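You operate a simulated robot arm through the tools that you are given. There is no shell and no other tool. Be economical: measure what you need, move in short steps, check, and stop when the job is done.

The job below is to be done with a simulated two-armed robot. You get a single attempt, and the scene is never put back.

TASK
Pick up the oil jug marked "gear oil" from the upper shelf of the steel rack with one hand, pass it to the other hand and put it on the top of the steel rack. Set down upright: oil jug.

It is judged by the outcome, as a careful person would: the job done as asked, and still so three seconds after it is handed in. It fails if anything else is knocked over, pushed out of place, dropped, spilled or broken.

THE ROBOT
Two 7-joint arms with two-finger grippers on one trunk, on a base that drives. Base frame: it is fixed to the floor where the robot stands at the start and does not move with it; the origin is under the middle of the robot, x ahead of it, y to its left, z up. Units: m, rad, N and s.
The left shoulder is at the start at [0.02, 0.175, 1.534], the right one opposite. With the tool pointing down near the work surface each hand reaches from about 0.18 to 0.82 m from the robot's upright axis, wherever it stands, measured 20 degrees to its own side. Places, roughly: top of the steel rack [0.9, 0.1, 1.6]. Payload 2.94 kg a hand.
The tool frame of a hand sits at the grasp point between the pads (the TCP): z along the fingers, y along the line on which they close. The tips reach 0.03 m beyond it. The gripper opens to 0.138 m. The gripper's body begins 0.109 m behind the TCP.
Orientation is that of the tool frame in the base frame, as [roll, pitch, yaw] about the fixed x, y, z axes, in that order (R = Rz(yaw) Ry(pitch) Rx(roll)). With the fingers straight down and closing along the base's y, the tool's x points along the base's -x, its y along +y and its z along -z.

THE INTERFACE
- The arms move only by the tool servo_tool. It takes "left_increments", "right_increments" or both (then of equal length, played together; a hand with none holds still); each is a list of rows, each a list of 7 numbers: the shift along the base's x, y, z in units of 30 mm (1.0 is 30 mm), then the turn, a rotation vector about the base's x, y, z in units of 8 degrees (1.0 is 8 degrees), then the finger opening in mm, from 0 to 138. In form: [[dx, dy, dz, wx, wy, wz, gripper], ...]. A call has 1 to 20 rows; each row shifts and turns the commanded pose from where the row before left it. A call with a number of a shift or a turn outside -1 to 1 is refused whole. Each row takes 0.2 s and may step no farther than 0.05 m and 0.15 rad from the row before; otherwise, or with a gripper value out of range, the whole call is refused. Where a pose cannot be reached the arm comes as near as it can. A force on the tool above 40 N (or 10 N above the force at the start of the call, whichever is more), or a blocked arm, ends the call early, and 0.2 s more pass. The fingers move at their own pace and stop on an object; they squeeze with about 21 N. The grip force told is the motor's: it shows also when the fingers shut on nothing. Time passes only in rows, and 0.2 s behind the last, so rows that do not move let the fingers close. It gives the time, the measured TCP pose, the force on the tool (base axes), the opening and the grip force at its end, in the units of the frame above (readings bear some noise), with the torque about the TCP (base axes, N m) and any sound that the robot's microphone picked up.
- Cameras (640 x 400 px; columns grow to the right, rows downward): "scene" is now at [0.0643, 0.0095, 2.019]; the picture's right is [0.10, -1.00, 0.00], its down [-0.65, -0.06, -0.76] and it looks along [0.76, 0.08, -0.65] (base axes); focal length 295 px, centre (320, 200). "left" rides on the left gripper at [0.071, -0.019, -0.146] in its tool frame; the picture's right is [0.26, 0.97, 0.00], its down [-0.85, 0.23, -0.48] and it looks along [-0.46, 0.12, 0.88] (tool axes); focal length 280 px, centre (320, 200). "right" rides on the right gripper at [0.071, 0.019, -0.146] in its tool frame; the picture's right is [-0.26, 0.96, 0.00], its down [-0.85, -0.23, -0.48] and it looks along [-0.46, -0.12, 0.88] (tool axes); focal length 280 px, centre (320, 200).
- get_image(camera): a new picture of that camera. No time passes.
- lift_body(by): slides the trunk up (or, below 0, down) by that many m; the arms and the scene camera ride with it, the base frame stays. It gives what a move gives, with no picture.
- base_move(legs): drives the robot by 1 to 6 legs, each [ahead, turn to the left] in m and rad, along the robot's own axes; the way and the turn of a leg run together, so that a leg with both is an arc; at most 1.5 m and 3.142 rad a leg. The arms and the cameras ride along, it lands a little off, and it stops where it bumps. It gives what a move gives.
- turn_head(pan, tilt): turns the head with the scene camera to pan (to the left, within 2.094 rad either way) and tilt (down, from -0.506 to 1.204), counted from straight ahead of the robot. It gives what a move gives.
- point_at(camera, pixels): there is no depth. For up to 12 entries [column, row, z] of the newest picture of that camera ("zoom" is the newest enlarged one), the place [x, y] in the base frame at which the ray of that pixel passes the height z, good to about 0.002 m. No time passes.
- inspect(camera, box): a new picture of the part [left, top, right, bottom] of that camera's present view, enlarged. No time passes.
- finish_job(): hands the job in; it is judged then, once.

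Keep the steps short. Do not move on a guess: measure, check each grasp and each placing, and mend mistakes. In all there are 80 turns and 78 pictures (those below and enlarged ones count). Leave the grippers open and the arms clear of the work at the hand-in unless told otherwise, and finish with a single line.

The tools are called after ">>>" by a JSON object that holds its "method" and its "body". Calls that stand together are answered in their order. servo_tool: Moves the arms, as the interface text tells. Its arguments: {"type":"object","properties":{"left_increments":{"type":"array"},"right_increments":{"type":"array"}},"required":[]} The other tools are called the same way: lift_body (by) slides the trunk up or down; base_move (legs) drives the base; turn_head (pan, tilt) turns the head that bears the scene camera; get_image (camera) takes a picture; point_at (camera, pixels) gives the place at which the rays of pixels pass given heights; inspect (camera, box) takes an enlarged picture of a part of a camera's view; finish_job () hands the job in.

At the start:

```text
time: 0.0
left_tcp_pos: [0.3104, 0.1693, 1.8199]
left_ee_rot: [-3.141, -0.001, -3.141]
left_contact_force: [0.2, -0.1, 1.1]
left_moment: [0.01, -0.01, -0.01]
left_opening: 0.1379
left_finger_force: 0.0
right_tcp_pos: [0.3358, -0.1117, 1.8203]
right_ee_rot: [3.14, 0.001, -3.141]
right_contact_force: [-1.0, -0.4, 0.4]
right_moment: [-0.02, 0.01, -0.04]
right_opening: 0.138
right_finger_force: 0.0
trunk travel left (down, up): [-0.705, 0.03]
robot x, y, heading: [0.0013, -0.0029, 0.002]
head pan, tilt: [0.099, 0.705]
```

scene: 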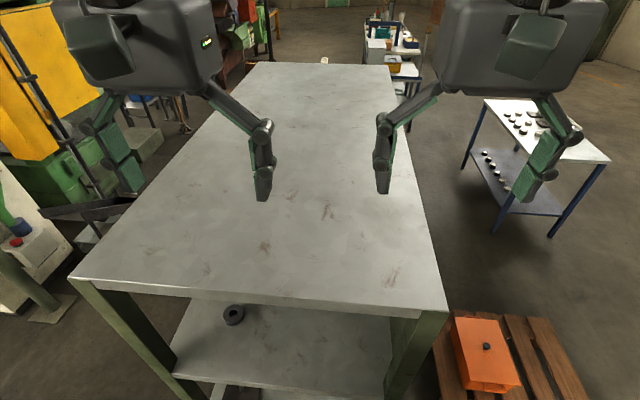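
right: 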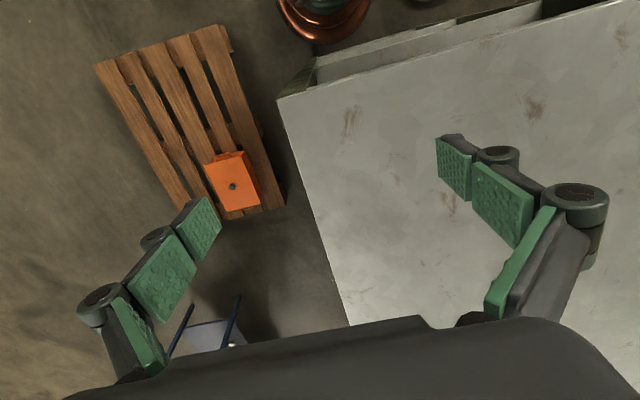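
left: 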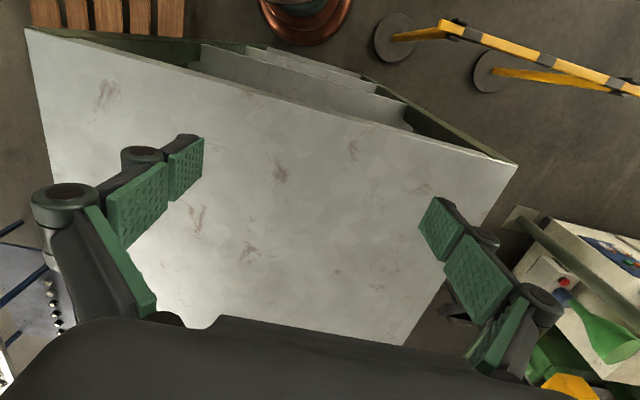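

I can see the rack's top from above; the upper shelf is hidden below it. First I measure the top's corners at z 1.6.

>>> {"method": "point_at", "body": {"camera": "scene", "pixels": [[72, 278, 1.6], [447, 310, 1.6], [390, 66, 1.6], [255, 63, 1.6], [233, 315, 1.3]]}}

>>> {"method": "inspect", "body": {"camera": "scene", "box": [60, 260, 460, 400]}}

```text
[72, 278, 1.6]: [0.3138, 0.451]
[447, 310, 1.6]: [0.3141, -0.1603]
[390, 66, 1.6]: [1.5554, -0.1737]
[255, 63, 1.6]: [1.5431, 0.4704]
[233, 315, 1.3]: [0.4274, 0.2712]
```

```text
1.60 times, centred on (260, 330) of scene
```

zoom: 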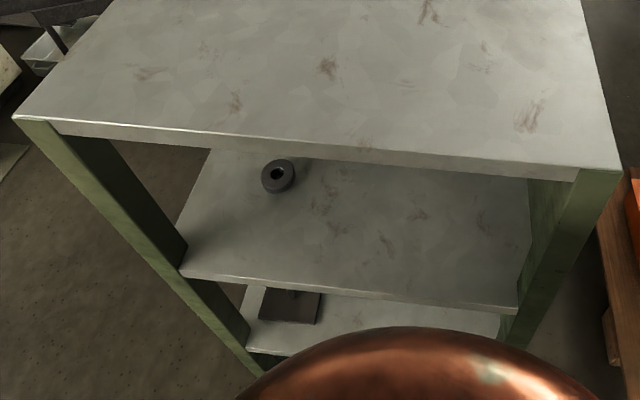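

The top spans x from about 0.31, y from -0.16 to 0.45 if at 1.6. To see the shelf I back up 0.6 m, then look lower.

>>> {"method": "base_move", "body": {"legs": [[-0.6, 0]]}}

>>> {"method": "lift_body", "body": {"by": -0.4}}

>>> {"method": "turn_head", "body": {"pan": 0.15, "tilt": 0.4}}

>>> {"method": "get_image", "body": {"camera": "scene"}}

```text
time: 3.4
left_tcp_pos: [-0.2856, 0.1697, 1.8189]
left_ee_rot: [-3.139, -0.001, 3.14]
left_contact_force: [0.2, 0.2, -0.3]
left_moment: [-0.02, 0.01, 0.03]
left_opening: 0.1384
left_finger_force: 0.0
right_tcp_pos: [-0.2598, -0.1109, 1.8202]
right_ee_rot: [-3.14, -0.003, 3.14]
right_contact_force: [-0.5, -0.1, -0.3]
right_moment: [0.02, 0.05, 0.0]
right_opening: 0.1381
right_finger_force: 0.1
trunk travel left (down, up): [-0.705, 0.03]
robot x, y, heading: [-0.6006, -0.0028, -0.002]
head pan, tilt: [0.099, 0.705]
```

```text
time: 7.2
left_tcp_pos: [-0.2238, 0.1706, 1.3881]
left_ee_rot: [-3.141, -0.1, -3.141]
left_contact_force: [-0.2, -0.6, -0.3]
left_moment: [-0.01, -0.03, -0.01]
left_opening: 0.1381
left_finger_force: 0.2
right_tcp_pos: [-0.2623, -0.1115, 1.4194]
right_ee_rot: [-3.141, -0.001, 3.14]
right_contact_force: [-0.4, -0.2, 0.8]
right_moment: [0.0, 0.01, 0.0]
right_opening: 0.1381
right_finger_force: 0.0
trunk travel left (down, up): [-0.305, 0.43]
robot x, y, heading: [-0.5969, 0.001, 0.0]
head pan, tilt: [0.099, 0.705]
```

```text
time: 8.0
left_tcp_pos: [-0.2238, 0.17, 1.3883]
left_ee_rot: [-3.141, -0.1, 3.14]
left_contact_force: [-0.2, -0.1, -0.7]
left_moment: [0.0, -0.01, -0.01]
left_opening: 0.1377
left_finger_force: 0.0
right_tcp_pos: [-0.2615, -0.112, 1.42]
right_ee_rot: [3.141, 0.0, 3.142]
right_contact_force: [0.4, -0.9, 0.1]
right_moment: [-0.04, -0.03, 0.01]
right_opening: 0.1381
right_finger_force: 0.1
trunk travel left (down, up): [-0.305, 0.43]
robot x, y, heading: [-0.6005, 0.0039, -0.003]
head pan, tilt: [0.15, 0.4]
```

```text
73 pictures are left
```

scene: 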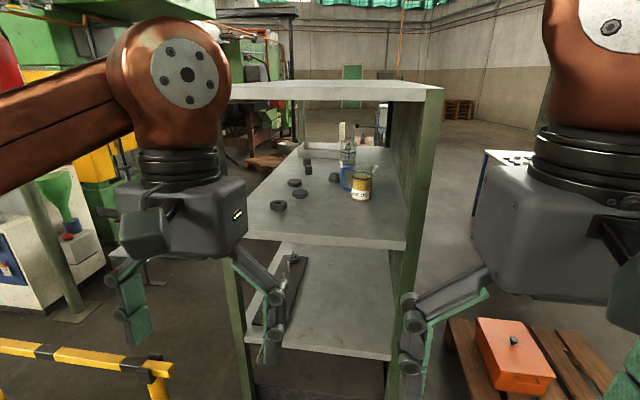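

The upper shelf is visible, with objects around (350,180). I zoom in.

>>> {"method": "inspect", "body": {"camera": "scene", "box": [260, 110, 420, 210]}}

>>> {"method": "inspect", "body": {"camera": "scene", "box": [220, 70, 460, 260]}}

>>> {"method": "point_at", "body": {"camera": "scene", "pixels": [[230, 84, 1.6], [444, 88, 1.6], [250, 236, 1.1], [405, 246, 1.1], [361, 200, 1.1], [349, 190, 1.1], [278, 210, 1.1]]}}

```text
4.00 times, centred on (340, 160) of scene
```

zoom: 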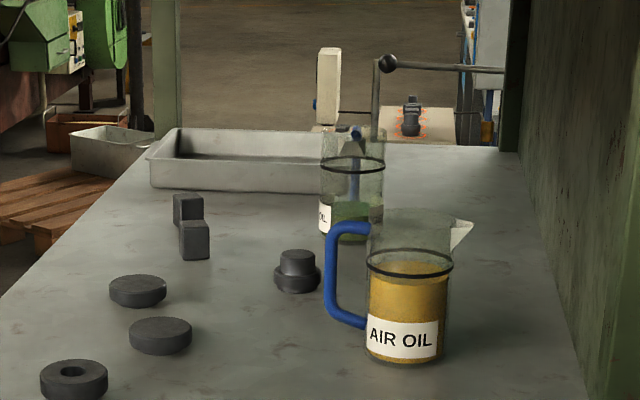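

```text
2.11 times, centred on (340, 165) of scene
```

zoom: 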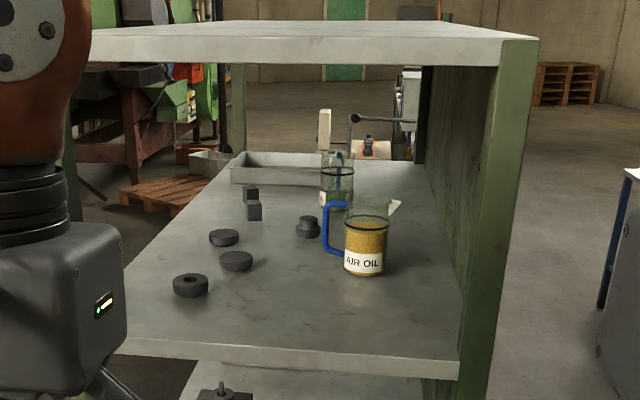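

```text
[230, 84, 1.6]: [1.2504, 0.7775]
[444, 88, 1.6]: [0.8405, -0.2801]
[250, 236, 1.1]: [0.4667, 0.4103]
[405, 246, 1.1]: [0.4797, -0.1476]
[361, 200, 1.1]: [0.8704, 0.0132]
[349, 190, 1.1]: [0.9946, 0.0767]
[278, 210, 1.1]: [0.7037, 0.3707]
```

Two jugs: the front one reads "AIR OIL", so the one behind is probably the gear oil. From triangulation the top is at about z 1.607, shelf at about 1.187. I lower the trunk 0.2 m to see along the shelf.

>>> {"method": "lift_body", "body": {"by": -0.2}}

>>> {"method": "turn_head", "body": {"pan": 0.1, "tilt": 0.2}}

>>> {"method": "get_image", "body": {"camera": "scene"}}

>>> {"method": "inspect", "body": {"camera": "scene", "box": [260, 110, 420, 210]}}

```text
time: 10.2
left_tcp_pos: [-0.1021, 0.1693, 1.113]
left_ee_rot: [-3.141, -0.314, 3.139]
left_contact_force: [-1.1, -0.9, -0.5]
left_moment: [0.02, -0.04, -0.06]
left_opening: 0.1383
left_finger_force: 0.0
right_tcp_pos: [-0.1402, -0.1111, 1.1551]
right_ee_rot: [3.138, -0.198, 3.14]
right_contact_force: [0.4, 0.2, 0.3]
right_moment: [-0.02, -0.03, 0.01]
right_opening: 0.1381
right_finger_force: 0.0
trunk travel left (down, up): [-0.105, 0.63]
robot x, y, heading: [-0.5969, 0.0011, -0.004]
head pan, tilt: [0.15, 0.4]
```

```text
time: 10.9
left_tcp_pos: [-0.1016, 0.1693, 1.112]
left_ee_rot: [3.14, -0.315, 3.141]
left_contact_force: [0.2, 0.0, -0.4]
left_moment: [-0.01, -0.01, -0.03]
left_opening: 0.138
left_finger_force: 0.1
right_tcp_pos: [-0.1395, -0.1112, 1.1537]
right_ee_rot: [3.137, -0.204, 3.141]
right_contact_force: [-0.3, -0.4, 0.2]
right_moment: [0.02, 0.0, 0.01]
right_opening: 0.1381
right_finger_force: 0.0
trunk travel left (down, up): [-0.105, 0.63]
robot x, y, heading: [-0.5976, 0.0004, -0.003]
head pan, tilt: [0.099, 0.201]
```

```text
70 pictures are left
```

scene: 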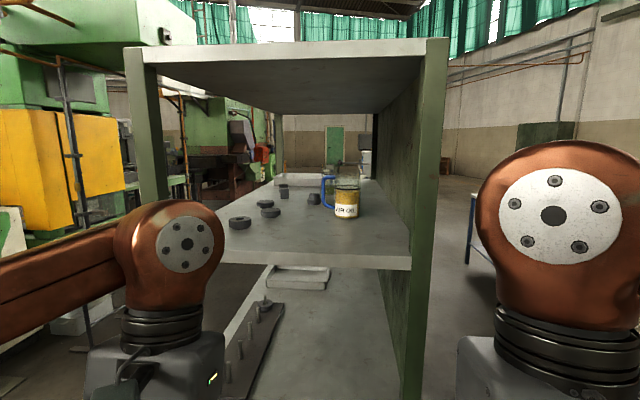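

```text
4.00 times, centred on (340, 160) of scene
```

zoom: 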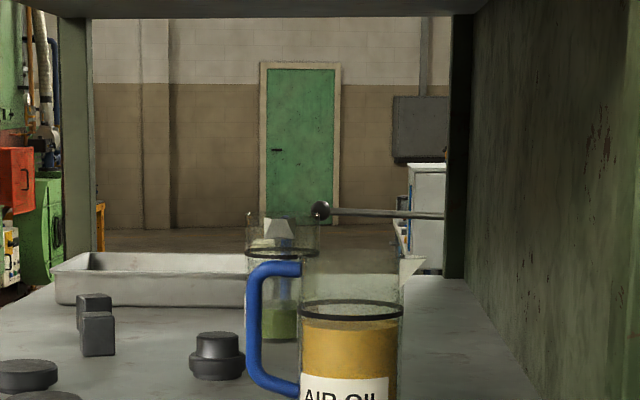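

I check the ray geometry with two heights per pixel, and look to the left for free floor by the rack's open left side.

>>> {"method": "point_at", "body": {"camera": "scene", "pixels": [[320, 200, 1.2], [320, 200, 1.0], [410, 256, 1.2], [410, 256, 1.0], [446, 40, 1.6], [446, 40, 1.8]]}}

>>> {"method": "turn_head", "body": {"pan": 0.8, "tilt": 0.5}}

>>> {"method": "get_image", "body": {"camera": "scene"}}

```text
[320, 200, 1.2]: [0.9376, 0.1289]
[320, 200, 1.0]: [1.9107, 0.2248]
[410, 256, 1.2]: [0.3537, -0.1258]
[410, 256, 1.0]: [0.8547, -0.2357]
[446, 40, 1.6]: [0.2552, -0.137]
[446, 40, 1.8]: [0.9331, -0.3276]
```

```text
time: 12.0
left_tcp_pos: [-0.1012, 0.1693, 1.1118]
left_ee_rot: [3.141, -0.316, 3.139]
left_contact_force: [-0.7, 0.2, 1.0]
left_moment: [0.02, -0.03, 0.0]
left_opening: 0.1378
left_finger_force: 0.0
right_tcp_pos: [-0.1383, -0.1112, 1.1542]
right_ee_rot: [3.138, -0.203, 3.14]
right_contact_force: [-0.8, 0.5, -0.2]
right_moment: [0.02, -0.01, 0.01]
right_opening: 0.1381
right_finger_force: 0.1
trunk travel left (down, up): [-0.105, 0.63]
robot x, y, heading: [-0.5967, -0.0007, -0.003]
head pan, tilt: [0.799, 0.499]
```

```text
68 pictures are left
```

scene: 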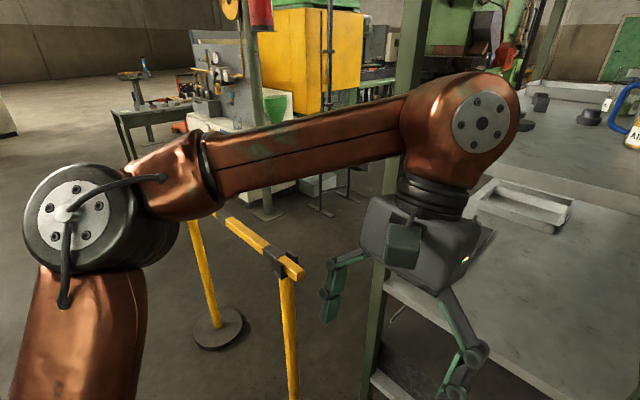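

The rack's left side is open, and the jug is about 0.35 m in from it; the front approach is blocked by the other jug. I measure the floor obstacles to the left: barrier disc (219,330), machine feet, free space.

>>> {"method": "point_at", "body": {"camera": "scene", "pixels": [[219, 330, 0.0], [280, 272, 0.95], [218, 220, 0.95], [265, 215, 0.0], [330, 210, 0.0], [320, 195, 0.0], [185, 140, 0.0], [150, 145, 0.0]]}}

>>> {"method": "turn_head", "body": {"pan": 1.3, "tilt": 0.6}}

>>> {"method": "get_image", "body": {"camera": "scene"}}

```text
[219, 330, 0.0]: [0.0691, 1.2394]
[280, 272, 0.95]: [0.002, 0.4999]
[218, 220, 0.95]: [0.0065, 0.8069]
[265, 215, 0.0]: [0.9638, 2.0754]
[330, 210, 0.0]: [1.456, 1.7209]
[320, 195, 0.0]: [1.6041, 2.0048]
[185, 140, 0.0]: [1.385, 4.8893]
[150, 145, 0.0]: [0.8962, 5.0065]
```

```text
time: 12.9
left_tcp_pos: [-0.101, 0.1689, 1.1114]
left_ee_rot: [-3.141, -0.317, 3.141]
left_contact_force: [-0.5, -0.3, 0.2]
left_moment: [0.03, 0.0, -0.02]
left_opening: 0.1377
left_finger_force: 0.0
right_tcp_pos: [-0.1396, -0.111, 1.154]
right_ee_rot: [3.138, -0.202, 3.139]
right_contact_force: [-0.5, -0.5, -0.4]
right_moment: [-0.05, -0.02, 0.01]
right_opening: 0.1381
right_finger_force: 0.1
trunk travel left (down, up): [-0.105, 0.63]
robot x, y, heading: [-0.5984, -0.0007, -0.004]
head pan, tilt: [1.3, 0.6]
```

```text
67 pictures are left
```

scene: 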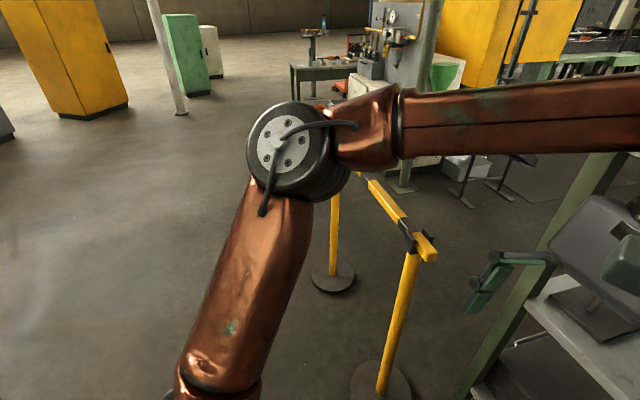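

I measure the barrier's posts and the nearest machine parts on the floor to plan a path.

>>> {"method": "point_at", "body": {"camera": "scene", "pixels": [[332, 280, 0.0], [381, 388, 0.0], [405, 190, 0.0], [470, 205, 0.0], [510, 200, 0.0], [440, 175, 0.0], [540, 203, 0.0], [180, 112, 0.0], [390, 160, 0.0]]}}

>>> {"method": "inspect", "body": {"camera": "scene", "box": [320, 50, 640, 250]}}

```text
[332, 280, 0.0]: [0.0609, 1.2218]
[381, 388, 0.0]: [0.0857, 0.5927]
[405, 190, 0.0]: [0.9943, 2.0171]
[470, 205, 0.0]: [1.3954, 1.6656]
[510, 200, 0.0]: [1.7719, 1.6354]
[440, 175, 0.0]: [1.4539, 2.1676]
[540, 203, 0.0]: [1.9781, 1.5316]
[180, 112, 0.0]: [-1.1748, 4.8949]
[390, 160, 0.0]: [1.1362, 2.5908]
```

```text
2.00 times, centred on (480, 150) of scene
```

zoom: 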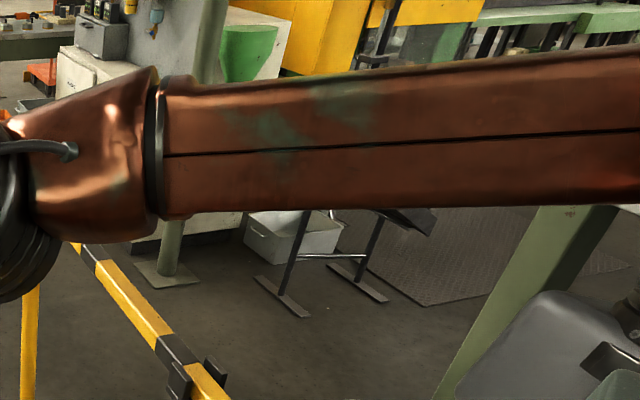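

The barrier stands at x≈0.07, y 0.59–1.22; a corridor x 0.3–1.3, y 0.5–1.9 beside the rack is free. I raise the trunk so the arms ride above everything, then drive round the barrier to the left side, first half of the way.

>>> {"method": "lift_body", "body": {"by": 0.6}}

>>> {"method": "base_move", "body": {"legs": [[0, 1.571], [1.3, 0], [0.55, 0], [0, -1.571]]}}

>>> {"method": "turn_head", "body": {"pan": -0.4, "tilt": 0.7}}

>>> {"method": "get_image", "body": {"camera": "scene"}}

```text
refused: 0.6 is not a number from -0.4 to 0.4
```

```text
time: 26.8
left_tcp_pos: [-0.7364, 2.2833, 1.0874]
left_ee_rot: [3.118, -0.393, -1.588]
left_contact_force: [0.6, -1.5, 1.2]
left_moment: [0.23, -0.04, -0.06]
left_opening: 0.1377
left_finger_force: 0.0
right_tcp_pos: [-0.4321, 2.2242, 1.1384]
right_ee_rot: [-3.123, -0.254, -1.694]
right_contact_force: [-0.3, -0.3, 1.0]
right_moment: [0.19, 0.03, 0.01]
right_opening: 0.138
right_finger_force: 0.1
trunk travel left (down, up): [-0.105, 0.63]
robot x, y, heading: [-0.5825, 1.8571, 1.5]
head pan, tilt: [1.3, 0.6]
stopped in leg 4: the robot was blocked; the commanded pose is now the measured one
```

```text
time: 28.5
left_tcp_pos: [-0.7346, 2.3016, 1.0904]
left_ee_rot: [3.12, -0.38, -1.596]
left_contact_force: [-0.8, -0.6, 0.0]
left_moment: [0.01, -0.03, -0.02]
left_opening: 0.1379
left_finger_force: 0.0
right_tcp_pos: [-0.4346, 2.2424, 1.1399]
right_ee_rot: [-3.125, -0.246, -1.688]
right_contact_force: [-0.3, 0.6, 0.2]
right_moment: [0.05, 0.01, 0.03]
right_opening: 0.1379
right_finger_force: 0.0
trunk travel left (down, up): [-0.105, 0.63]
robot x, y, heading: [-0.5856, 1.8579, 1.498]
head pan, tilt: [-0.4, 0.7]
```

```text
65 pictures are left
```

scene: 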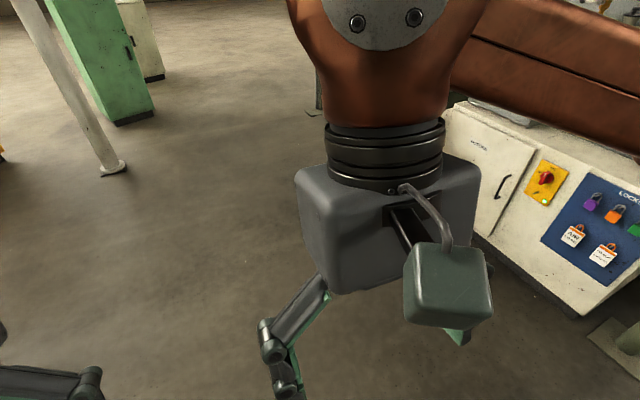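

My mistake: the lift was refused (limit 0.4) and the drive ran with the arms low, stopping on a light bump as it turned. I back off the turn a little and look right.

>>> {"method": "base_move", "body": {"legs": [[0, 0.12]]}}

>>> {"method": "turn_head", "body": {"pan": -1.3, "tilt": 0.6}}

>>> {"method": "get_image", "body": {"camera": "scene"}}

```text
time: 29.5
left_tcp_pos: [-0.7877, 2.2808, 1.0895]
left_ee_rot: [3.121, -0.38, -1.475]
left_contact_force: [-0.1, -0.4, 0.3]
left_moment: [0.0, -0.03, -0.01]
left_opening: 0.138
left_finger_force: 0.1
right_tcp_pos: [-0.4814, 2.259, 1.1391]
right_ee_rot: [-3.123, -0.247, -1.569]
right_contact_force: [-0.3, 0.0, -0.4]
right_moment: [0.04, -0.08, 0.07]
right_opening: 0.138
right_finger_force: 0.0
trunk travel left (down, up): [-0.105, 0.63]
robot x, y, heading: [-0.5833, 1.8607, 1.616]
head pan, tilt: [-0.4, 0.7]
```

```text
time: 30.7
left_tcp_pos: [-0.7876, 2.2818, 1.0893]
left_ee_rot: [3.12, -0.381, -1.475]
left_contact_force: [0.0, 0.3, 0.1]
left_moment: [0.02, 0.03, 0.03]
left_opening: 0.138
left_finger_force: 0.1
right_tcp_pos: [-0.4803, 2.2596, 1.1385]
right_ee_rot: [-3.124, -0.248, -1.57]
right_contact_force: [-0.3, 0.3, 1.2]
right_moment: [0.0, 0.02, 0.0]
right_opening: 0.1378
right_finger_force: 0.1
trunk travel left (down, up): [-0.105, 0.63]
robot x, y, heading: [-0.5887, 1.8581, 1.62]
head pan, tilt: [-1.3, 0.6]
```

```text
64 pictures are left
```

scene: 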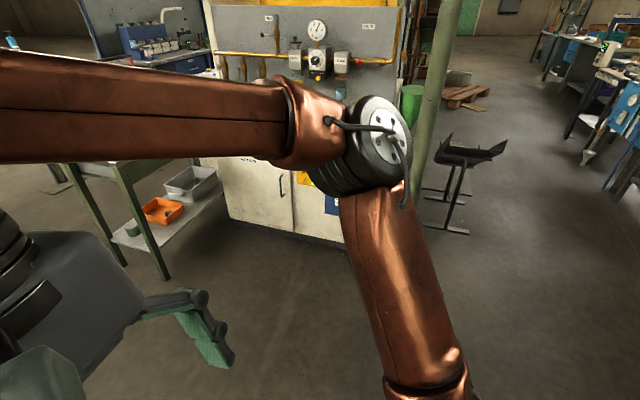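

Nothing seems displaced. I measure the cabinet, pole and table to know clearances, and raise the trunk 0.4 m.

>>> {"method": "point_at", "body": {"camera": "scene", "pixels": [[225, 220, 0.0], [340, 243, 0.0], [415, 215, 0.0], [165, 278, 0.0], [320, 240, 0.0], [455, 230, 0.0], [370, 140, 1.2], [370, 140, 1.0]]}}

>>> {"method": "lift_body", "body": {"by": 0.4}}

>>> {"method": "lift_body", "body": {"by": 0.2}}

>>> {"method": "get_image", "body": {"camera": "scene"}}

```text
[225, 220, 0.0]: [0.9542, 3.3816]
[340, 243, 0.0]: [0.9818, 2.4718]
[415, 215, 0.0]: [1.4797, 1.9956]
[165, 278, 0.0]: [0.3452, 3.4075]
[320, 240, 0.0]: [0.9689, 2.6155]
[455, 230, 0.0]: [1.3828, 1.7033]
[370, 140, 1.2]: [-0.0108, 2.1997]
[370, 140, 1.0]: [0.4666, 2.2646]
```

```text
time: 34.5
left_tcp_pos: [-0.7867, 2.2816, 1.4884]
left_ee_rot: [3.12, -0.383, -1.476]
left_contact_force: [-1.0, -0.3, -0.4]
left_moment: [0.0, 0.0, 0.02]
left_opening: 0.138
left_finger_force: 0.0
right_tcp_pos: [-0.4817, 2.2592, 1.5389]
right_ee_rot: [-3.123, -0.249, -1.57]
right_contact_force: [0.1, 0.0, 0.2]
right_moment: [-0.03, 0.01, 0.0]
right_opening: 0.138
right_finger_force: 0.0
trunk travel left (down, up): [-0.505, 0.23]
robot x, y, heading: [-0.5837, 1.8571, 1.615]
head pan, tilt: [-1.3, 0.6]
```

```text
time: 36.7
left_tcp_pos: [-0.7868, 2.2814, 1.688]
left_ee_rot: [3.12, -0.382, -1.477]
left_contact_force: [-0.4, 0.0, -0.3]
left_moment: [-0.02, 0.03, -0.01]
left_opening: 0.1383
left_finger_force: 0.0
right_tcp_pos: [-0.4801, 2.2596, 1.7389]
right_ee_rot: [-3.124, -0.248, -1.568]
right_contact_force: [0.9, 0.4, 0.3]
right_moment: [0.0, 0.01, 0.0]
right_opening: 0.138
right_finger_force: 0.2
trunk travel left (down, up): [-0.705, 0.03]
robot x, y, heading: [-0.5833, 1.8613, 1.613]
head pan, tilt: [-1.3, 0.6]
```

```text
63 pictures are left
```

scene: 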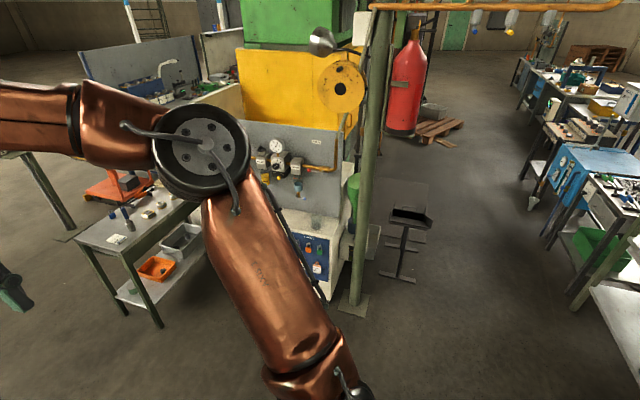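

I re-measure in this better view: pole base (352,303), chute stand foot (400,278), table leg (160,325), and the camera's own position via two heights.

>>> {"method": "point_at", "body": {"camera": "scene", "pixels": [[355, 305, 0.0], [400, 278, 0.0], [160, 325, 0.0], [328, 298, 0.0], [320, 200, 1.0], [320, 200, 0.5], [320, 380, 1.0], [320, 380, 1.5], [200, 140, 1.5], [200, 140, 1.3]]}}

```text
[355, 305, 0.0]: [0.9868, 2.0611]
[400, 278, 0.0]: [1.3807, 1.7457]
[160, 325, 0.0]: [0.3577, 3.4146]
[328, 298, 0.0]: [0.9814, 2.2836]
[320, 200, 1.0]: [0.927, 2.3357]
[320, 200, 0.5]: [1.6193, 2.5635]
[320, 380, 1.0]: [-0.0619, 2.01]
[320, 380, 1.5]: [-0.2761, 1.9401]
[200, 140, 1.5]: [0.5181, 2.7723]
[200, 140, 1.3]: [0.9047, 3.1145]
```

The way is clear of the cabinet by far. Now turn to face +x with arms high, then go ahead 0.68 m.

>>> {"method": "base_move", "body": {"legs": [[0, -1.613]]}}

>>> {"method": "turn_head", "body": {"pan": -0.5, "tilt": 0.8}}

>>> {"method": "get_image", "body": {"camera": "scene"}}

```text
time: 41.0
left_tcp_pos: [-0.1525, 2.0391, 1.6893]
left_ee_rot: [3.119, -0.381, -3.097]
left_contact_force: [0.0, -0.4, -0.1]
left_moment: [-0.01, -0.02, 0.0]
left_opening: 0.1379
left_finger_force: 0.0
right_tcp_pos: [-0.1898, 1.7364, 1.7392]
right_ee_rot: [-3.124, -0.248, 3.094]
right_contact_force: [-0.3, 0.9, 0.1]
right_moment: [0.01, 0.03, 0.0]
right_opening: 0.1379
right_finger_force: 0.1
trunk travel left (down, up): [-0.705, 0.03]
robot x, y, heading: [-0.583, 1.86, -0.004]
head pan, tilt: [-1.3, 0.6]
```

```text
time: 42.1
left_tcp_pos: [-0.1521, 2.0399, 1.6894]
left_ee_rot: [3.121, -0.381, -3.099]
left_contact_force: [0.0, 0.1, 0.4]
left_moment: [0.02, 0.01, 0.02]
left_opening: 0.1381
left_finger_force: 0.0
right_tcp_pos: [-0.1901, 1.7354, 1.7387]
right_ee_rot: [-3.124, -0.249, 3.093]
right_contact_force: [-0.1, -0.1, 0.1]
right_moment: [-0.03, 0.03, 0.02]
right_opening: 0.1378
right_finger_force: 0.1
trunk travel left (down, up): [-0.705, 0.03]
robot x, y, heading: [-0.581, 1.86, -0.011]
head pan, tilt: [-0.499, 0.799]
```

```text
62 pictures are left
```

scene: 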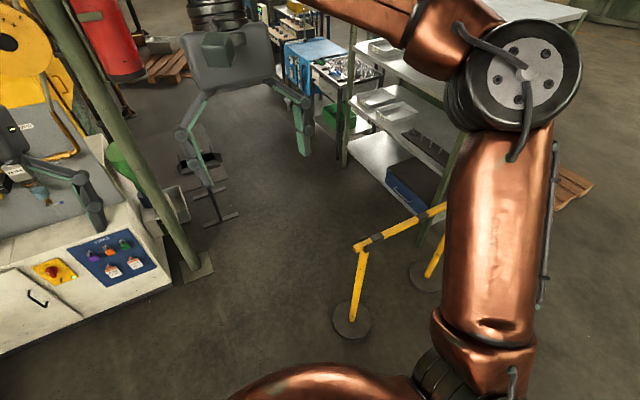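

Barrier stands undisturbed. Next leg: ahead to about (0.2, 1.78), then turn right 0.7, with the pole about 0.77 m and the barrier 0.48 m away from the line after.

>>> {"method": "base_move", "body": {"legs": [[0, -0.091], [0.785, 0], [0, -0.706]]}}

>>> {"method": "turn_head", "body": {"pan": 0.0, "tilt": 0.8}}

>>> {"method": "get_image", "body": {"camera": "scene"}}

```text
time: 48.8
left_tcp_pos: [0.6336, 1.6032, 1.6897]
left_ee_rot: [3.12, -0.382, 2.39]
left_contact_force: [0.5, 0.4, 0.3]
left_moment: [0.02, 0.03, 0.03]
left_opening: 0.138
left_finger_force: 0.1
right_tcp_pos: [0.3898, 1.4174, 1.7387]
right_ee_rot: [-3.124, -0.249, 2.297]
right_contact_force: [0.9, 0.3, 0.3]
right_moment: [-0.03, -0.01, -0.01]
right_opening: 0.138
right_finger_force: 0.1
trunk travel left (down, up): [-0.705, 0.03]
robot x, y, heading: [0.2019, 1.7837, -0.797]
head pan, tilt: [-0.499, 0.799]
```

```text
time: 49.7
left_tcp_pos: [0.633, 1.6013, 1.6898]
left_ee_rot: [3.12, -0.382, 2.39]
left_contact_force: [0.6, -0.1, 0.1]
left_moment: [0.0, -0.02, 0.02]
left_opening: 0.1383
left_finger_force: 0.2
right_tcp_pos: [0.389, 1.4165, 1.7384]
right_ee_rot: [-3.124, -0.246, 2.297]
right_contact_force: [0.8, -0.5, -0.9]
right_moment: [0.0, -0.03, 0.04]
right_opening: 0.1379
right_finger_force: 0.0
trunk travel left (down, up): [-0.705, 0.03]
robot x, y, heading: [0.2035, 1.7814, -0.797]
head pan, tilt: [0.0, 0.799]
```

```text
61 pictures are left
```

scene: 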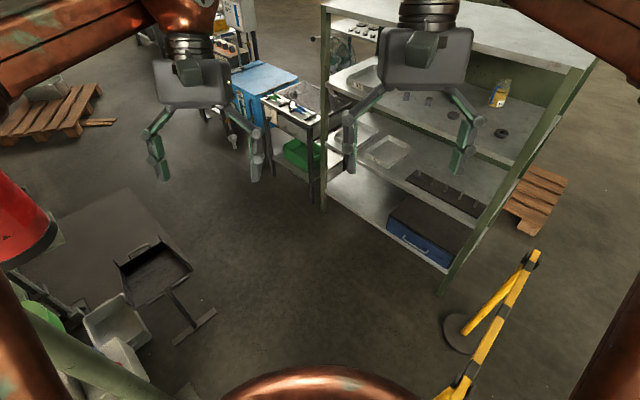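

Path ahead is free to (0.85,1.1). I drive there and turn to face the rack's left side.

>>> {"method": "base_move", "body": {"legs": [[0.93, 0], [0, -0.774]]}}

>>> {"method": "turn_head", "body": {"pan": 0.0, "tilt": 0.6}}

>>> {"method": "get_image", "body": {"camera": "scene"}}

```text
time: 51.3
left_tcp_pos: [0.7026, 1.5287, 1.694]
left_ee_rot: [3.118, -0.371, 2.375]
left_contact_force: [0.2, 0.2, -0.5]
left_moment: [0.0, 0.11, 0.0]
left_opening: 0.1379
left_finger_force: 0.1
right_tcp_pos: [0.464, 1.3456, 1.744]
right_ee_rot: [-3.12, -0.234, 2.299]
right_contact_force: [0.7, -0.3, -0.6]
right_moment: [0.07, 0.09, 0.04]
right_opening: 0.1382
right_finger_force: 0.1
trunk travel left (down, up): [-0.705, 0.03]
robot x, y, heading: [0.2911, 1.6939, -0.799]
head pan, tilt: [0.0, 0.799]
stopped in leg 1: the robot was blocked; the commanded pose is now the measured one
```

```text
time: 52.1
left_tcp_pos: [0.7122, 1.514, 1.6912]
left_ee_rot: [3.114, -0.382, 2.379]
left_contact_force: [-0.3, 0.3, 0.1]
left_moment: [0.04, -0.08, 0.0]
left_opening: 0.1378
left_finger_force: 0.0
right_tcp_pos: [0.4755, 1.3309, 1.7412]
right_ee_rot: [-3.122, -0.247, 2.297]
right_contact_force: [0.1, 0.0, -0.9]
right_moment: [-0.01, 0.05, -0.02]
right_opening: 0.1384
right_finger_force: 0.1
trunk travel left (down, up): [-0.705, 0.03]
robot x, y, heading: [0.288, 1.6893, -0.8]
head pan, tilt: [0.0, 0.6]
```

```text
60 pictures are left
```

scene: 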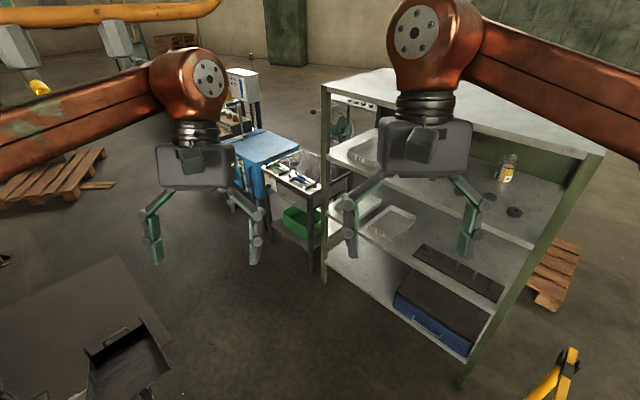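

Blocked after 0.12 m. I look left to find what touches – probably the left elbow near the pole.

>>> {"method": "turn_head", "body": {"pan": 1.2, "tilt": 0.5}}

>>> {"method": "get_image", "body": {"camera": "scene"}}

>>> {"method": "turn_head", "body": {"pan": -1.2, "tilt": 0.7}}

>>> {"method": "get_image", "body": {"camera": "scene"}}

```text
time: 53.5
left_tcp_pos: [0.7089, 1.5164, 1.6896]
left_ee_rot: [3.113, -0.383, 2.378]
left_contact_force: [0.9, -0.8, -1.1]
left_moment: [0.14, 0.1, -0.03]
left_opening: 0.1379
left_finger_force: 0.0
right_tcp_pos: [0.4722, 1.3331, 1.7389]
right_ee_rot: [-3.123, -0.245, 2.295]
right_contact_force: [-0.5, -0.2, 0.3]
right_moment: [0.14, 0.1, -0.04]
right_opening: 0.1381
right_finger_force: 0.1
trunk travel left (down, up): [-0.705, 0.03]
robot x, y, heading: [0.2867, 1.6972, -0.801]
head pan, tilt: [1.201, 0.499]
```

```text
59 pictures are left
```

scene: 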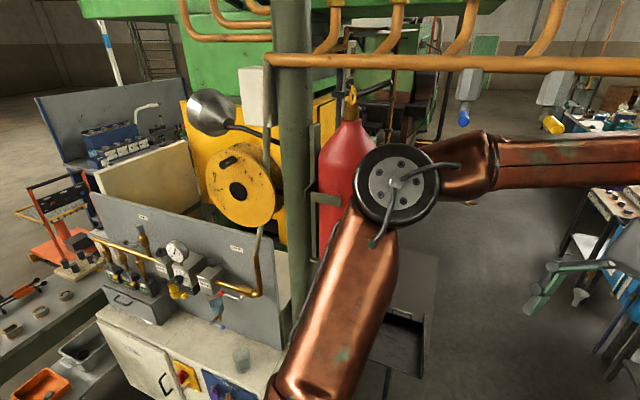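

```text
time: 55.7
left_tcp_pos: [0.7043, 1.5235, 1.692]
left_ee_rot: [3.113, -0.375, 2.376]
left_contact_force: [0.6, -0.2, 0.2]
left_moment: [-0.01, -0.02, -0.01]
left_opening: 0.1381
left_finger_force: 0.0
right_tcp_pos: [0.4652, 1.3399, 1.7426]
right_ee_rot: [-3.122, -0.237, 2.296]
right_contact_force: [0.4, 0.2, 0.2]
right_moment: [0.01, 0.01, 0.0]
right_opening: 0.138
right_finger_force: 0.0
trunk travel left (down, up): [-0.705, 0.03]
robot x, y, heading: [0.286, 1.6963, -0.8]
head pan, tilt: [-1.201, 0.7]
```

```text
58 pictures are left
```

scene: 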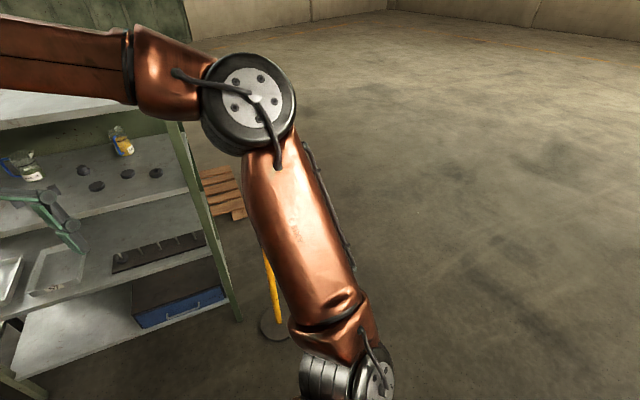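

I check whether the barrier's disc (275,325) is where it was, since the base may be touching it.

>>> {"method": "point_at", "body": {"camera": "scene", "pixels": [[275, 325, 0.0], [259, 322, 0.0], [278, 340, 0.0]]}}

>>> {"method": "turn_head", "body": {"pan": -0.8, "tilt": 1.15}}

>>> {"method": "get_image", "body": {"camera": "scene"}}

```text
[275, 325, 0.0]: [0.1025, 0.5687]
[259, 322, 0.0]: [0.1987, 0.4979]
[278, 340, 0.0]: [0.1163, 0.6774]
```

```text
time: 56.6
left_tcp_pos: [0.7046, 1.5229, 1.6911]
left_ee_rot: [3.113, -0.375, 2.377]
left_contact_force: [-0.1, 0.3, -0.3]
left_moment: [0.0, 0.0, 0.02]
left_opening: 0.1378
left_finger_force: 0.0
right_tcp_pos: [0.4659, 1.3393, 1.7423]
right_ee_rot: [-3.122, -0.237, 2.297]
right_contact_force: [-0.8, -0.3, 0.6]
right_moment: [-0.01, 0.01, -0.03]
right_opening: 0.138
right_finger_force: 0.0
trunk travel left (down, up): [-0.705, 0.03]
robot x, y, heading: [0.2847, 1.6947, -0.801]
head pan, tilt: [-0.799, 1.15]
```

```text
57 pictures are left
```

scene: 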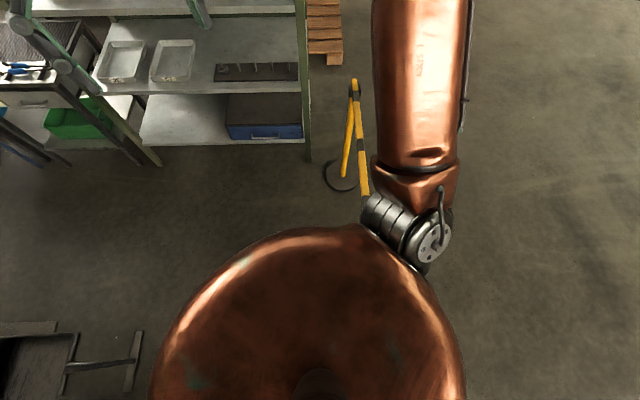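

The chest hides the first post. I back up 0.15 m and look down-right to see the post and judge the base clearance.

>>> {"method": "base_move", "body": {"legs": [[-0.2, 0]]}}

>>> {"method": "get_image", "body": {"camera": "scene"}}

>>> {"method": "turn_head", "body": {"pan": 0.6, "tilt": 0.2}}

>>> {"method": "get_image", "body": {"camera": "scene"}}

```text
time: 58.2
left_tcp_pos: [0.5665, 1.6642, 1.6918]
left_ee_rot: [3.114, -0.38, 2.378]
left_contact_force: [0.4, -0.6, 1.1]
left_moment: [0.06, 0.01, 0.05]
left_opening: 0.1379
left_finger_force: 0.0
right_tcp_pos: [0.3286, 1.4819, 1.7421]
right_ee_rot: [-3.123, -0.242, 2.296]
right_contact_force: [1.3, -1.1, 0.0]
right_moment: [0.0, 0.03, 0.0]
right_opening: 0.1379
right_finger_force: 0.0
trunk travel left (down, up): [-0.705, 0.03]
robot x, y, heading: [0.1487, 1.8404, -0.802]
head pan, tilt: [-0.799, 1.15]
```

```text
56 pictures are left
```

scene: 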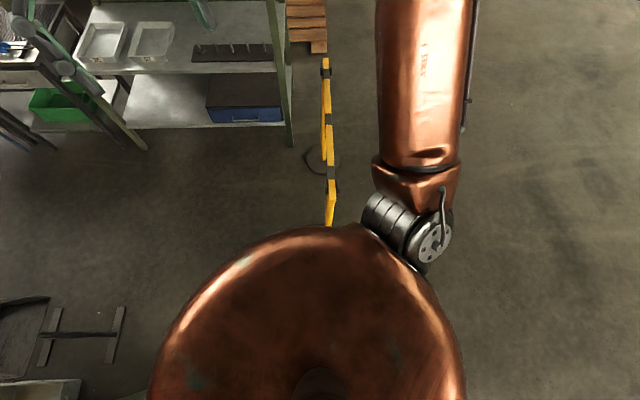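

```text
time: 59.7
left_tcp_pos: [0.5548, 1.6756, 1.6946]
left_ee_rot: [3.114, -0.369, 2.378]
left_contact_force: [-0.9, 0.8, 0.0]
left_moment: [-0.07, -0.1, 0.0]
left_opening: 0.1377
left_finger_force: 0.0
right_tcp_pos: [0.3174, 1.4927, 1.7428]
right_ee_rot: [-3.123, -0.231, 2.298]
right_contact_force: [-0.9, 0.9, -1.2]
right_moment: [-0.06, -0.04, 0.01]
right_opening: 0.1381
right_finger_force: 0.1
trunk travel left (down, up): [-0.705, 0.03]
robot x, y, heading: [0.1489, 1.8429, -0.803]
head pan, tilt: [0.6, 0.201]
```

```text
55 pictures are left
```

scene: 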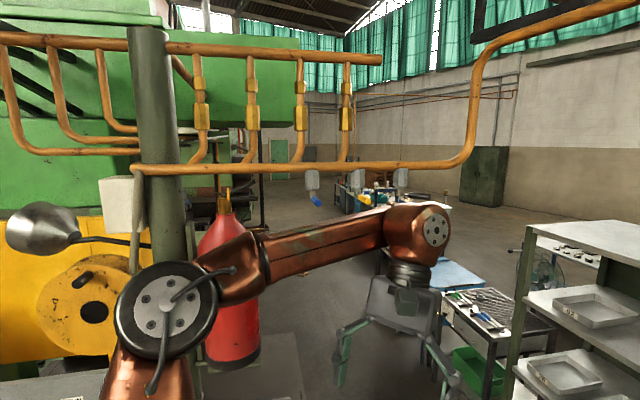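

Now it's clear: an orange pipe with hanging valves runs at z≈1.9–1.98 from the pole to about (0.93,1.28), and the left forearm touched it. The fix: lower the trunk 0.35 m so arms and head pass beneath.

>>> {"method": "lift_body", "body": {"by": -0.35}}

>>> {"method": "turn_head", "body": {"pan": 0.0, "tilt": 0.3}}

>>> {"method": "get_image", "body": {"camera": "scene"}}

```text
time: 63.1
left_tcp_pos: [0.5582, 1.6724, 1.3454]
left_ee_rot: [3.116, -0.371, 2.377]
left_contact_force: [-0.4, -1.0, 0.4]
left_moment: [0.01, 0.0, 0.0]
left_opening: 0.1379
left_finger_force: 0.1
right_tcp_pos: [0.319, 1.4892, 1.3939]
right_ee_rot: [-3.122, -0.236, 2.297]
right_contact_force: [0.5, -0.7, 0.3]
right_moment: [0.01, 0.01, -0.01]
right_opening: 0.1379
right_finger_force: 0.0
trunk travel left (down, up): [-0.355, 0.38]
robot x, y, heading: [0.1487, 1.8387, -0.803]
head pan, tilt: [0.6, 0.201]
```

```text
time: 64.1
left_tcp_pos: [0.5578, 1.6712, 1.3442]
left_ee_rot: [3.112, -0.372, 2.378]
left_contact_force: [-0.5, -0.2, 0.4]
left_moment: [-0.02, -0.02, 0.01]
left_opening: 0.1383
left_finger_force: 0.1
right_tcp_pos: [0.3204, 1.4896, 1.3927]
right_ee_rot: [-3.123, -0.234, 2.297]
right_contact_force: [-0.5, 0.4, -0.4]
right_moment: [0.02, 0.01, 0.02]
right_opening: 0.1381
right_finger_force: 0.0
trunk travel left (down, up): [-0.355, 0.38]
robot x, y, heading: [0.1505, 1.8405, -0.804]
head pan, tilt: [0.0, 0.3]
```

```text
54 pictures are left
```

scene: 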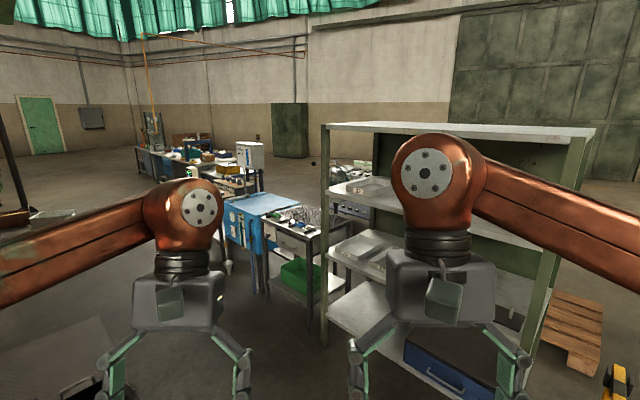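

I drive in two short headings to (0.89,1.27), well away from pole, barrier and rack, then turn to face the rack.

>>> {"method": "base_move", "body": {"legs": [[0.55, 0], [0, 0.35], [0.4, 0], [0, -1.117]]}}

>>> {"method": "turn_head", "body": {"pan": 0.0, "tilt": 0.45}}

>>> {"method": "get_image", "body": {"camera": "scene"}}

```text
time: 73.3
left_tcp_pos: [1.0682, 0.8674, 1.344]
left_ee_rot: [3.113, -0.371, 1.611]
left_contact_force: [0.4, 0.8, -0.5]
left_moment: [0.06, -0.02, -0.01]
left_opening: 0.1379
left_finger_force: 0.1
right_tcp_pos: [0.7686, 0.9015, 1.3924]
right_ee_rot: [-3.122, -0.233, 1.531]
right_contact_force: [-0.7, 0.1, 0.7]
right_moment: [0.01, -0.02, 0.02]
right_opening: 0.1381
right_finger_force: 0.0
trunk travel left (down, up): [-0.355, 0.38]
robot x, y, heading: [0.8916, 1.2726, -1.569]
head pan, tilt: [0.0, 0.3]
```

```text
time: 74.0
left_tcp_pos: [1.0696, 0.8674, 1.3438]
left_ee_rot: [3.115, -0.371, 1.614]
left_contact_force: [0.3, -0.1, 1.1]
left_moment: [-0.01, 0.02, -0.01]
left_opening: 0.1379
left_finger_force: 0.0
right_tcp_pos: [0.7694, 0.8996, 1.3927]
right_ee_rot: [-3.123, -0.235, 1.532]
right_contact_force: [0.3, -0.2, -0.3]
right_moment: [-0.01, -0.02, 0.0]
right_opening: 0.1379
right_finger_force: 0.0
trunk travel left (down, up): [-0.355, 0.38]
robot x, y, heading: [0.8907, 1.2701, -1.564]
head pan, tilt: [0.0, 0.45]
```

```text
53 pictures are left
```

scene: 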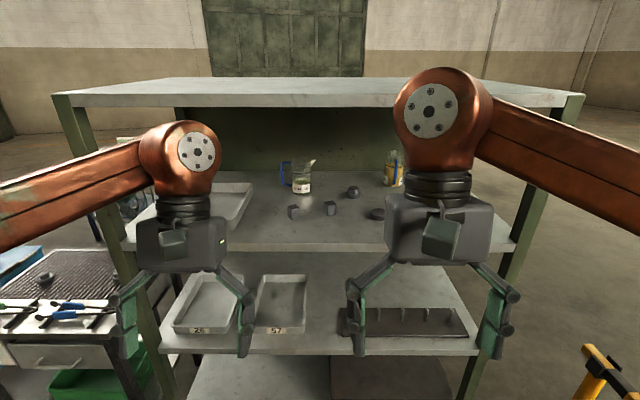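

In place, facing the rack's side. The gear-oil candidate is at (300,175). I zoom in.

>>> {"method": "inspect", "body": {"camera": "scene", "box": [250, 130, 410, 230]}}

>>> {"method": "point_at", "body": {"camera": "scene", "pixels": [[302, 194, 1.22], [302, 194, 1.1], [55, 105, 1.615], [583, 105, 1.615], [320, 251, 1.22], [320, 106, 1.615], [320, 106, 1.55]]}}

```text
4.00 times, centred on (330, 180) of scene
```

zoom: 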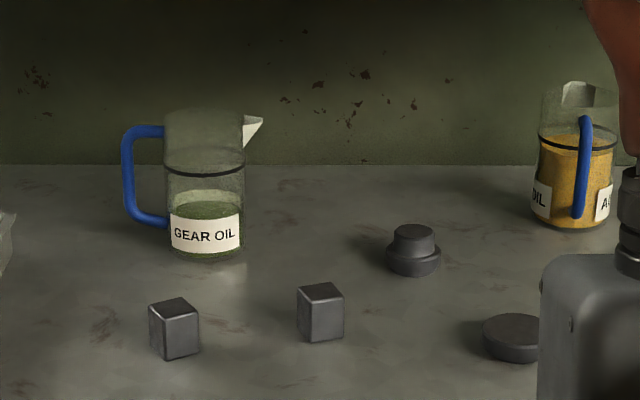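

```text
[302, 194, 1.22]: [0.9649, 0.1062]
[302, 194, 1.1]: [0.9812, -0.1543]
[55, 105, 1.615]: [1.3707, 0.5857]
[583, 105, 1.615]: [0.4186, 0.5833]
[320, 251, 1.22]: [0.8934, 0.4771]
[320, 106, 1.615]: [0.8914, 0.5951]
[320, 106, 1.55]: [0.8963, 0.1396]
```

It is the gear-oil jug: handle on its +x side, spout on -x, base centre about (0.966, 0.068), diameter ≈0.08, height ≈0.15. Plan: right hand comes diagonally (from -x,+y, pitched 35° down) so the fingers clear handle and spout; then left hand takes it from above. First I orient the right hand here in free space.

>>> {"method": "servo_tool", "body": {"right_increments": [[0, -0.6667, 0, -0.951, 0, 0, 138], [0, -0.6667, 0, -0.951, 0, 0, 138], [0, -0.6667, 0, -0.951, 0, 0, 138], [0, -0.6667, 0, -0.951, 0, 0, 138], [0, -0.6667, 0, -0.951, 0, 0, 138], [0, -0.6667, 0, -0.951, 0, 0, 138], [0, -0.6667, 0, -0.951, 0, 0, 138], [0, -0.6667, 0, -0.951, 0, 0, 138], [0, -0.6667, 0, -0.951, 0, 0, 138], [0, 0, 0, 0, 0, 0.9375, 138], [0, 0, 0, 0, 0, 0.9375, 138], [0, 0, 0, 0, 0, 0.9375, 138], [0, 0, 0, 0, 0, 0.9375, 138], [0, 0, 0, 0, 0, 0.9375, 138], [0, 0, 0, 0, 0, 0.9375, 138]]}}

>>> {"method": "get_image", "body": {"camera": "scene"}}

>>> {"method": "get_image", "body": {"camera": "right"}}

```text
time: 77.2
left_tcp_pos: [1.069, 0.8673, 1.344]
left_ee_rot: [3.112, -0.373, 1.614]
left_contact_force: [0.2, -0.5, -0.4]
left_moment: [0.03, 0.01, 0.02]
left_opening: 0.1379
left_finger_force: 0.1
right_tcp_pos: [0.7694, 0.7204, 1.3928]
right_ee_rot: [3.097, 0.962, 2.292]
right_contact_force: [-0.7, -0.4, 0.0]
right_moment: [0.01, -0.02, 0.02]
right_opening: 0.138
right_finger_force: 0.1
trunk travel left (down, up): [-0.355, 0.38]
robot x, y, heading: [0.89, 1.2739, -1.572]
head pan, tilt: [0.0, 0.45]
```

```text
51 pictures are left
```

scene: 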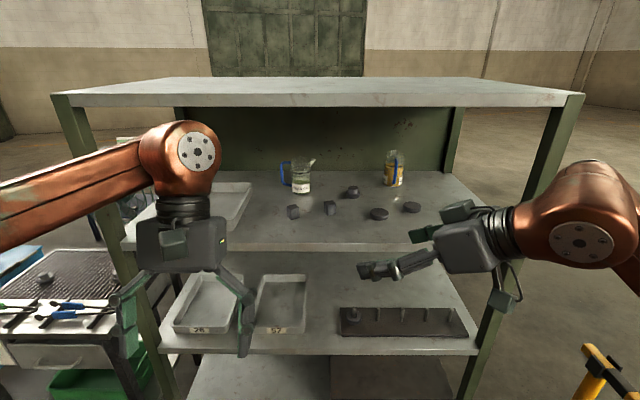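

```text
50 pictures are left
```

right: 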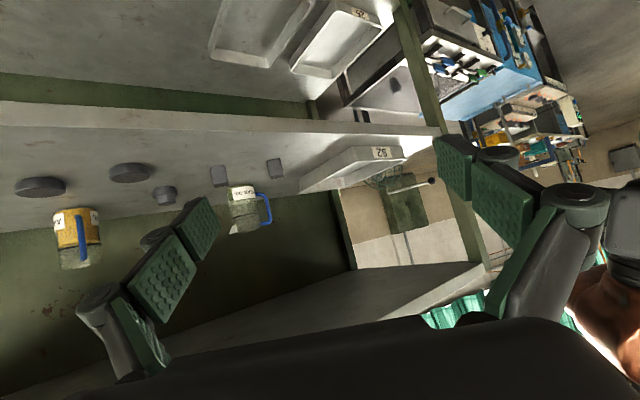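

The orientation is right. I use the wrist view too: jug base at about (242,187), and blocks (218,176), (273,168), to measure on the shelf plane.

>>> {"method": "point_at", "body": {"camera": "right", "pixels": [[242, 187, 1.22], [242, 187, 1.2], [230, 190, 1.22], [256, 186, 1.22], [218, 185, 1.22], [273, 178, 1.22], [165, 205, 1.22], [75, 211, 1.22]]}}

>>> {"method": "point_at", "body": {"camera": "scene", "pixels": [[301, 194, 1.22], [301, 194, 1.2], [293, 219, 1.22], [293, 219, 1.2], [330, 215, 1.22], [353, 198, 1.22], [393, 186, 1.22], [379, 218, 1.22]]}}

>>> {"method": "inspect", "body": {"camera": "right", "box": [180, 140, 340, 240]}}

```text
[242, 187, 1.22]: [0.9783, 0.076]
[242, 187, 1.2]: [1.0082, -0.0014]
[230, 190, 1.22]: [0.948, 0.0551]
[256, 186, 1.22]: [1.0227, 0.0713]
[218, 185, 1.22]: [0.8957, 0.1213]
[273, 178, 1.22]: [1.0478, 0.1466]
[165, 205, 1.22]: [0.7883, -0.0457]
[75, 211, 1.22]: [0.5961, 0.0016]
```

```text
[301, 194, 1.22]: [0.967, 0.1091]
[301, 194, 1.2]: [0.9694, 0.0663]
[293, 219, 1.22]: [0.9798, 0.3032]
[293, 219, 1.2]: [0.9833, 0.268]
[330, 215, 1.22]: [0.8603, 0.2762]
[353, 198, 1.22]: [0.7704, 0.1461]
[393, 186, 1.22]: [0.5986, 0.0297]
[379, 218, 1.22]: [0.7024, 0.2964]
```

```text
4.00 times, centred on (260, 190) of right
```

zoom: 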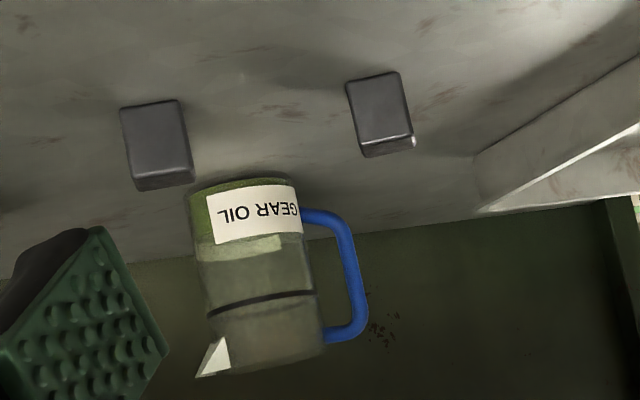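

I use the blocks' and the jug's front base edges in both views to fix the shelf height: zoom (150,104), (375,74), jug (242,180).

>>> {"method": "point_at", "body": {"camera": "zoom", "pixels": [[150, 104, 1.22], [150, 104, 1.2], [150, 104, 1.18], [375, 74, 1.22], [375, 74, 1.2], [375, 74, 1.18], [242, 179, 1.22], [242, 179, 1.2], [242, 179, 1.18]]}}

>>> {"method": "inspect", "body": {"camera": "scene", "box": [260, 140, 380, 230]}}

```text
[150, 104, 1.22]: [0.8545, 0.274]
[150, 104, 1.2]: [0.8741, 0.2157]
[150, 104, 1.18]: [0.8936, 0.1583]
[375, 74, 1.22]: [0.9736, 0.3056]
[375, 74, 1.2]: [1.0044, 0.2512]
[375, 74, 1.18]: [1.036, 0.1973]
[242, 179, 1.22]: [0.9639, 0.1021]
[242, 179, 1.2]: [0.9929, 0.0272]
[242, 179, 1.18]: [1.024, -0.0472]
```

```text
4.44 times, centred on (320, 185) of scene
```

zoom: 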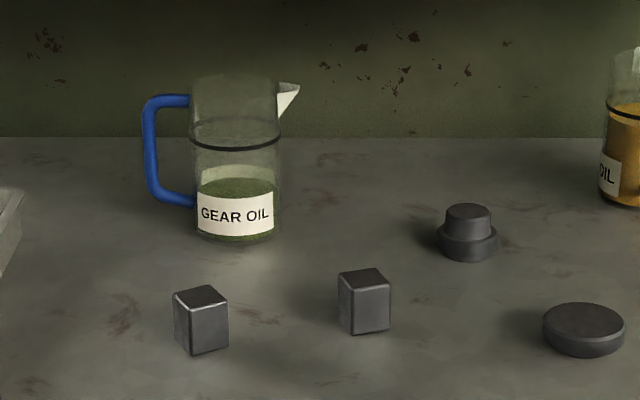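

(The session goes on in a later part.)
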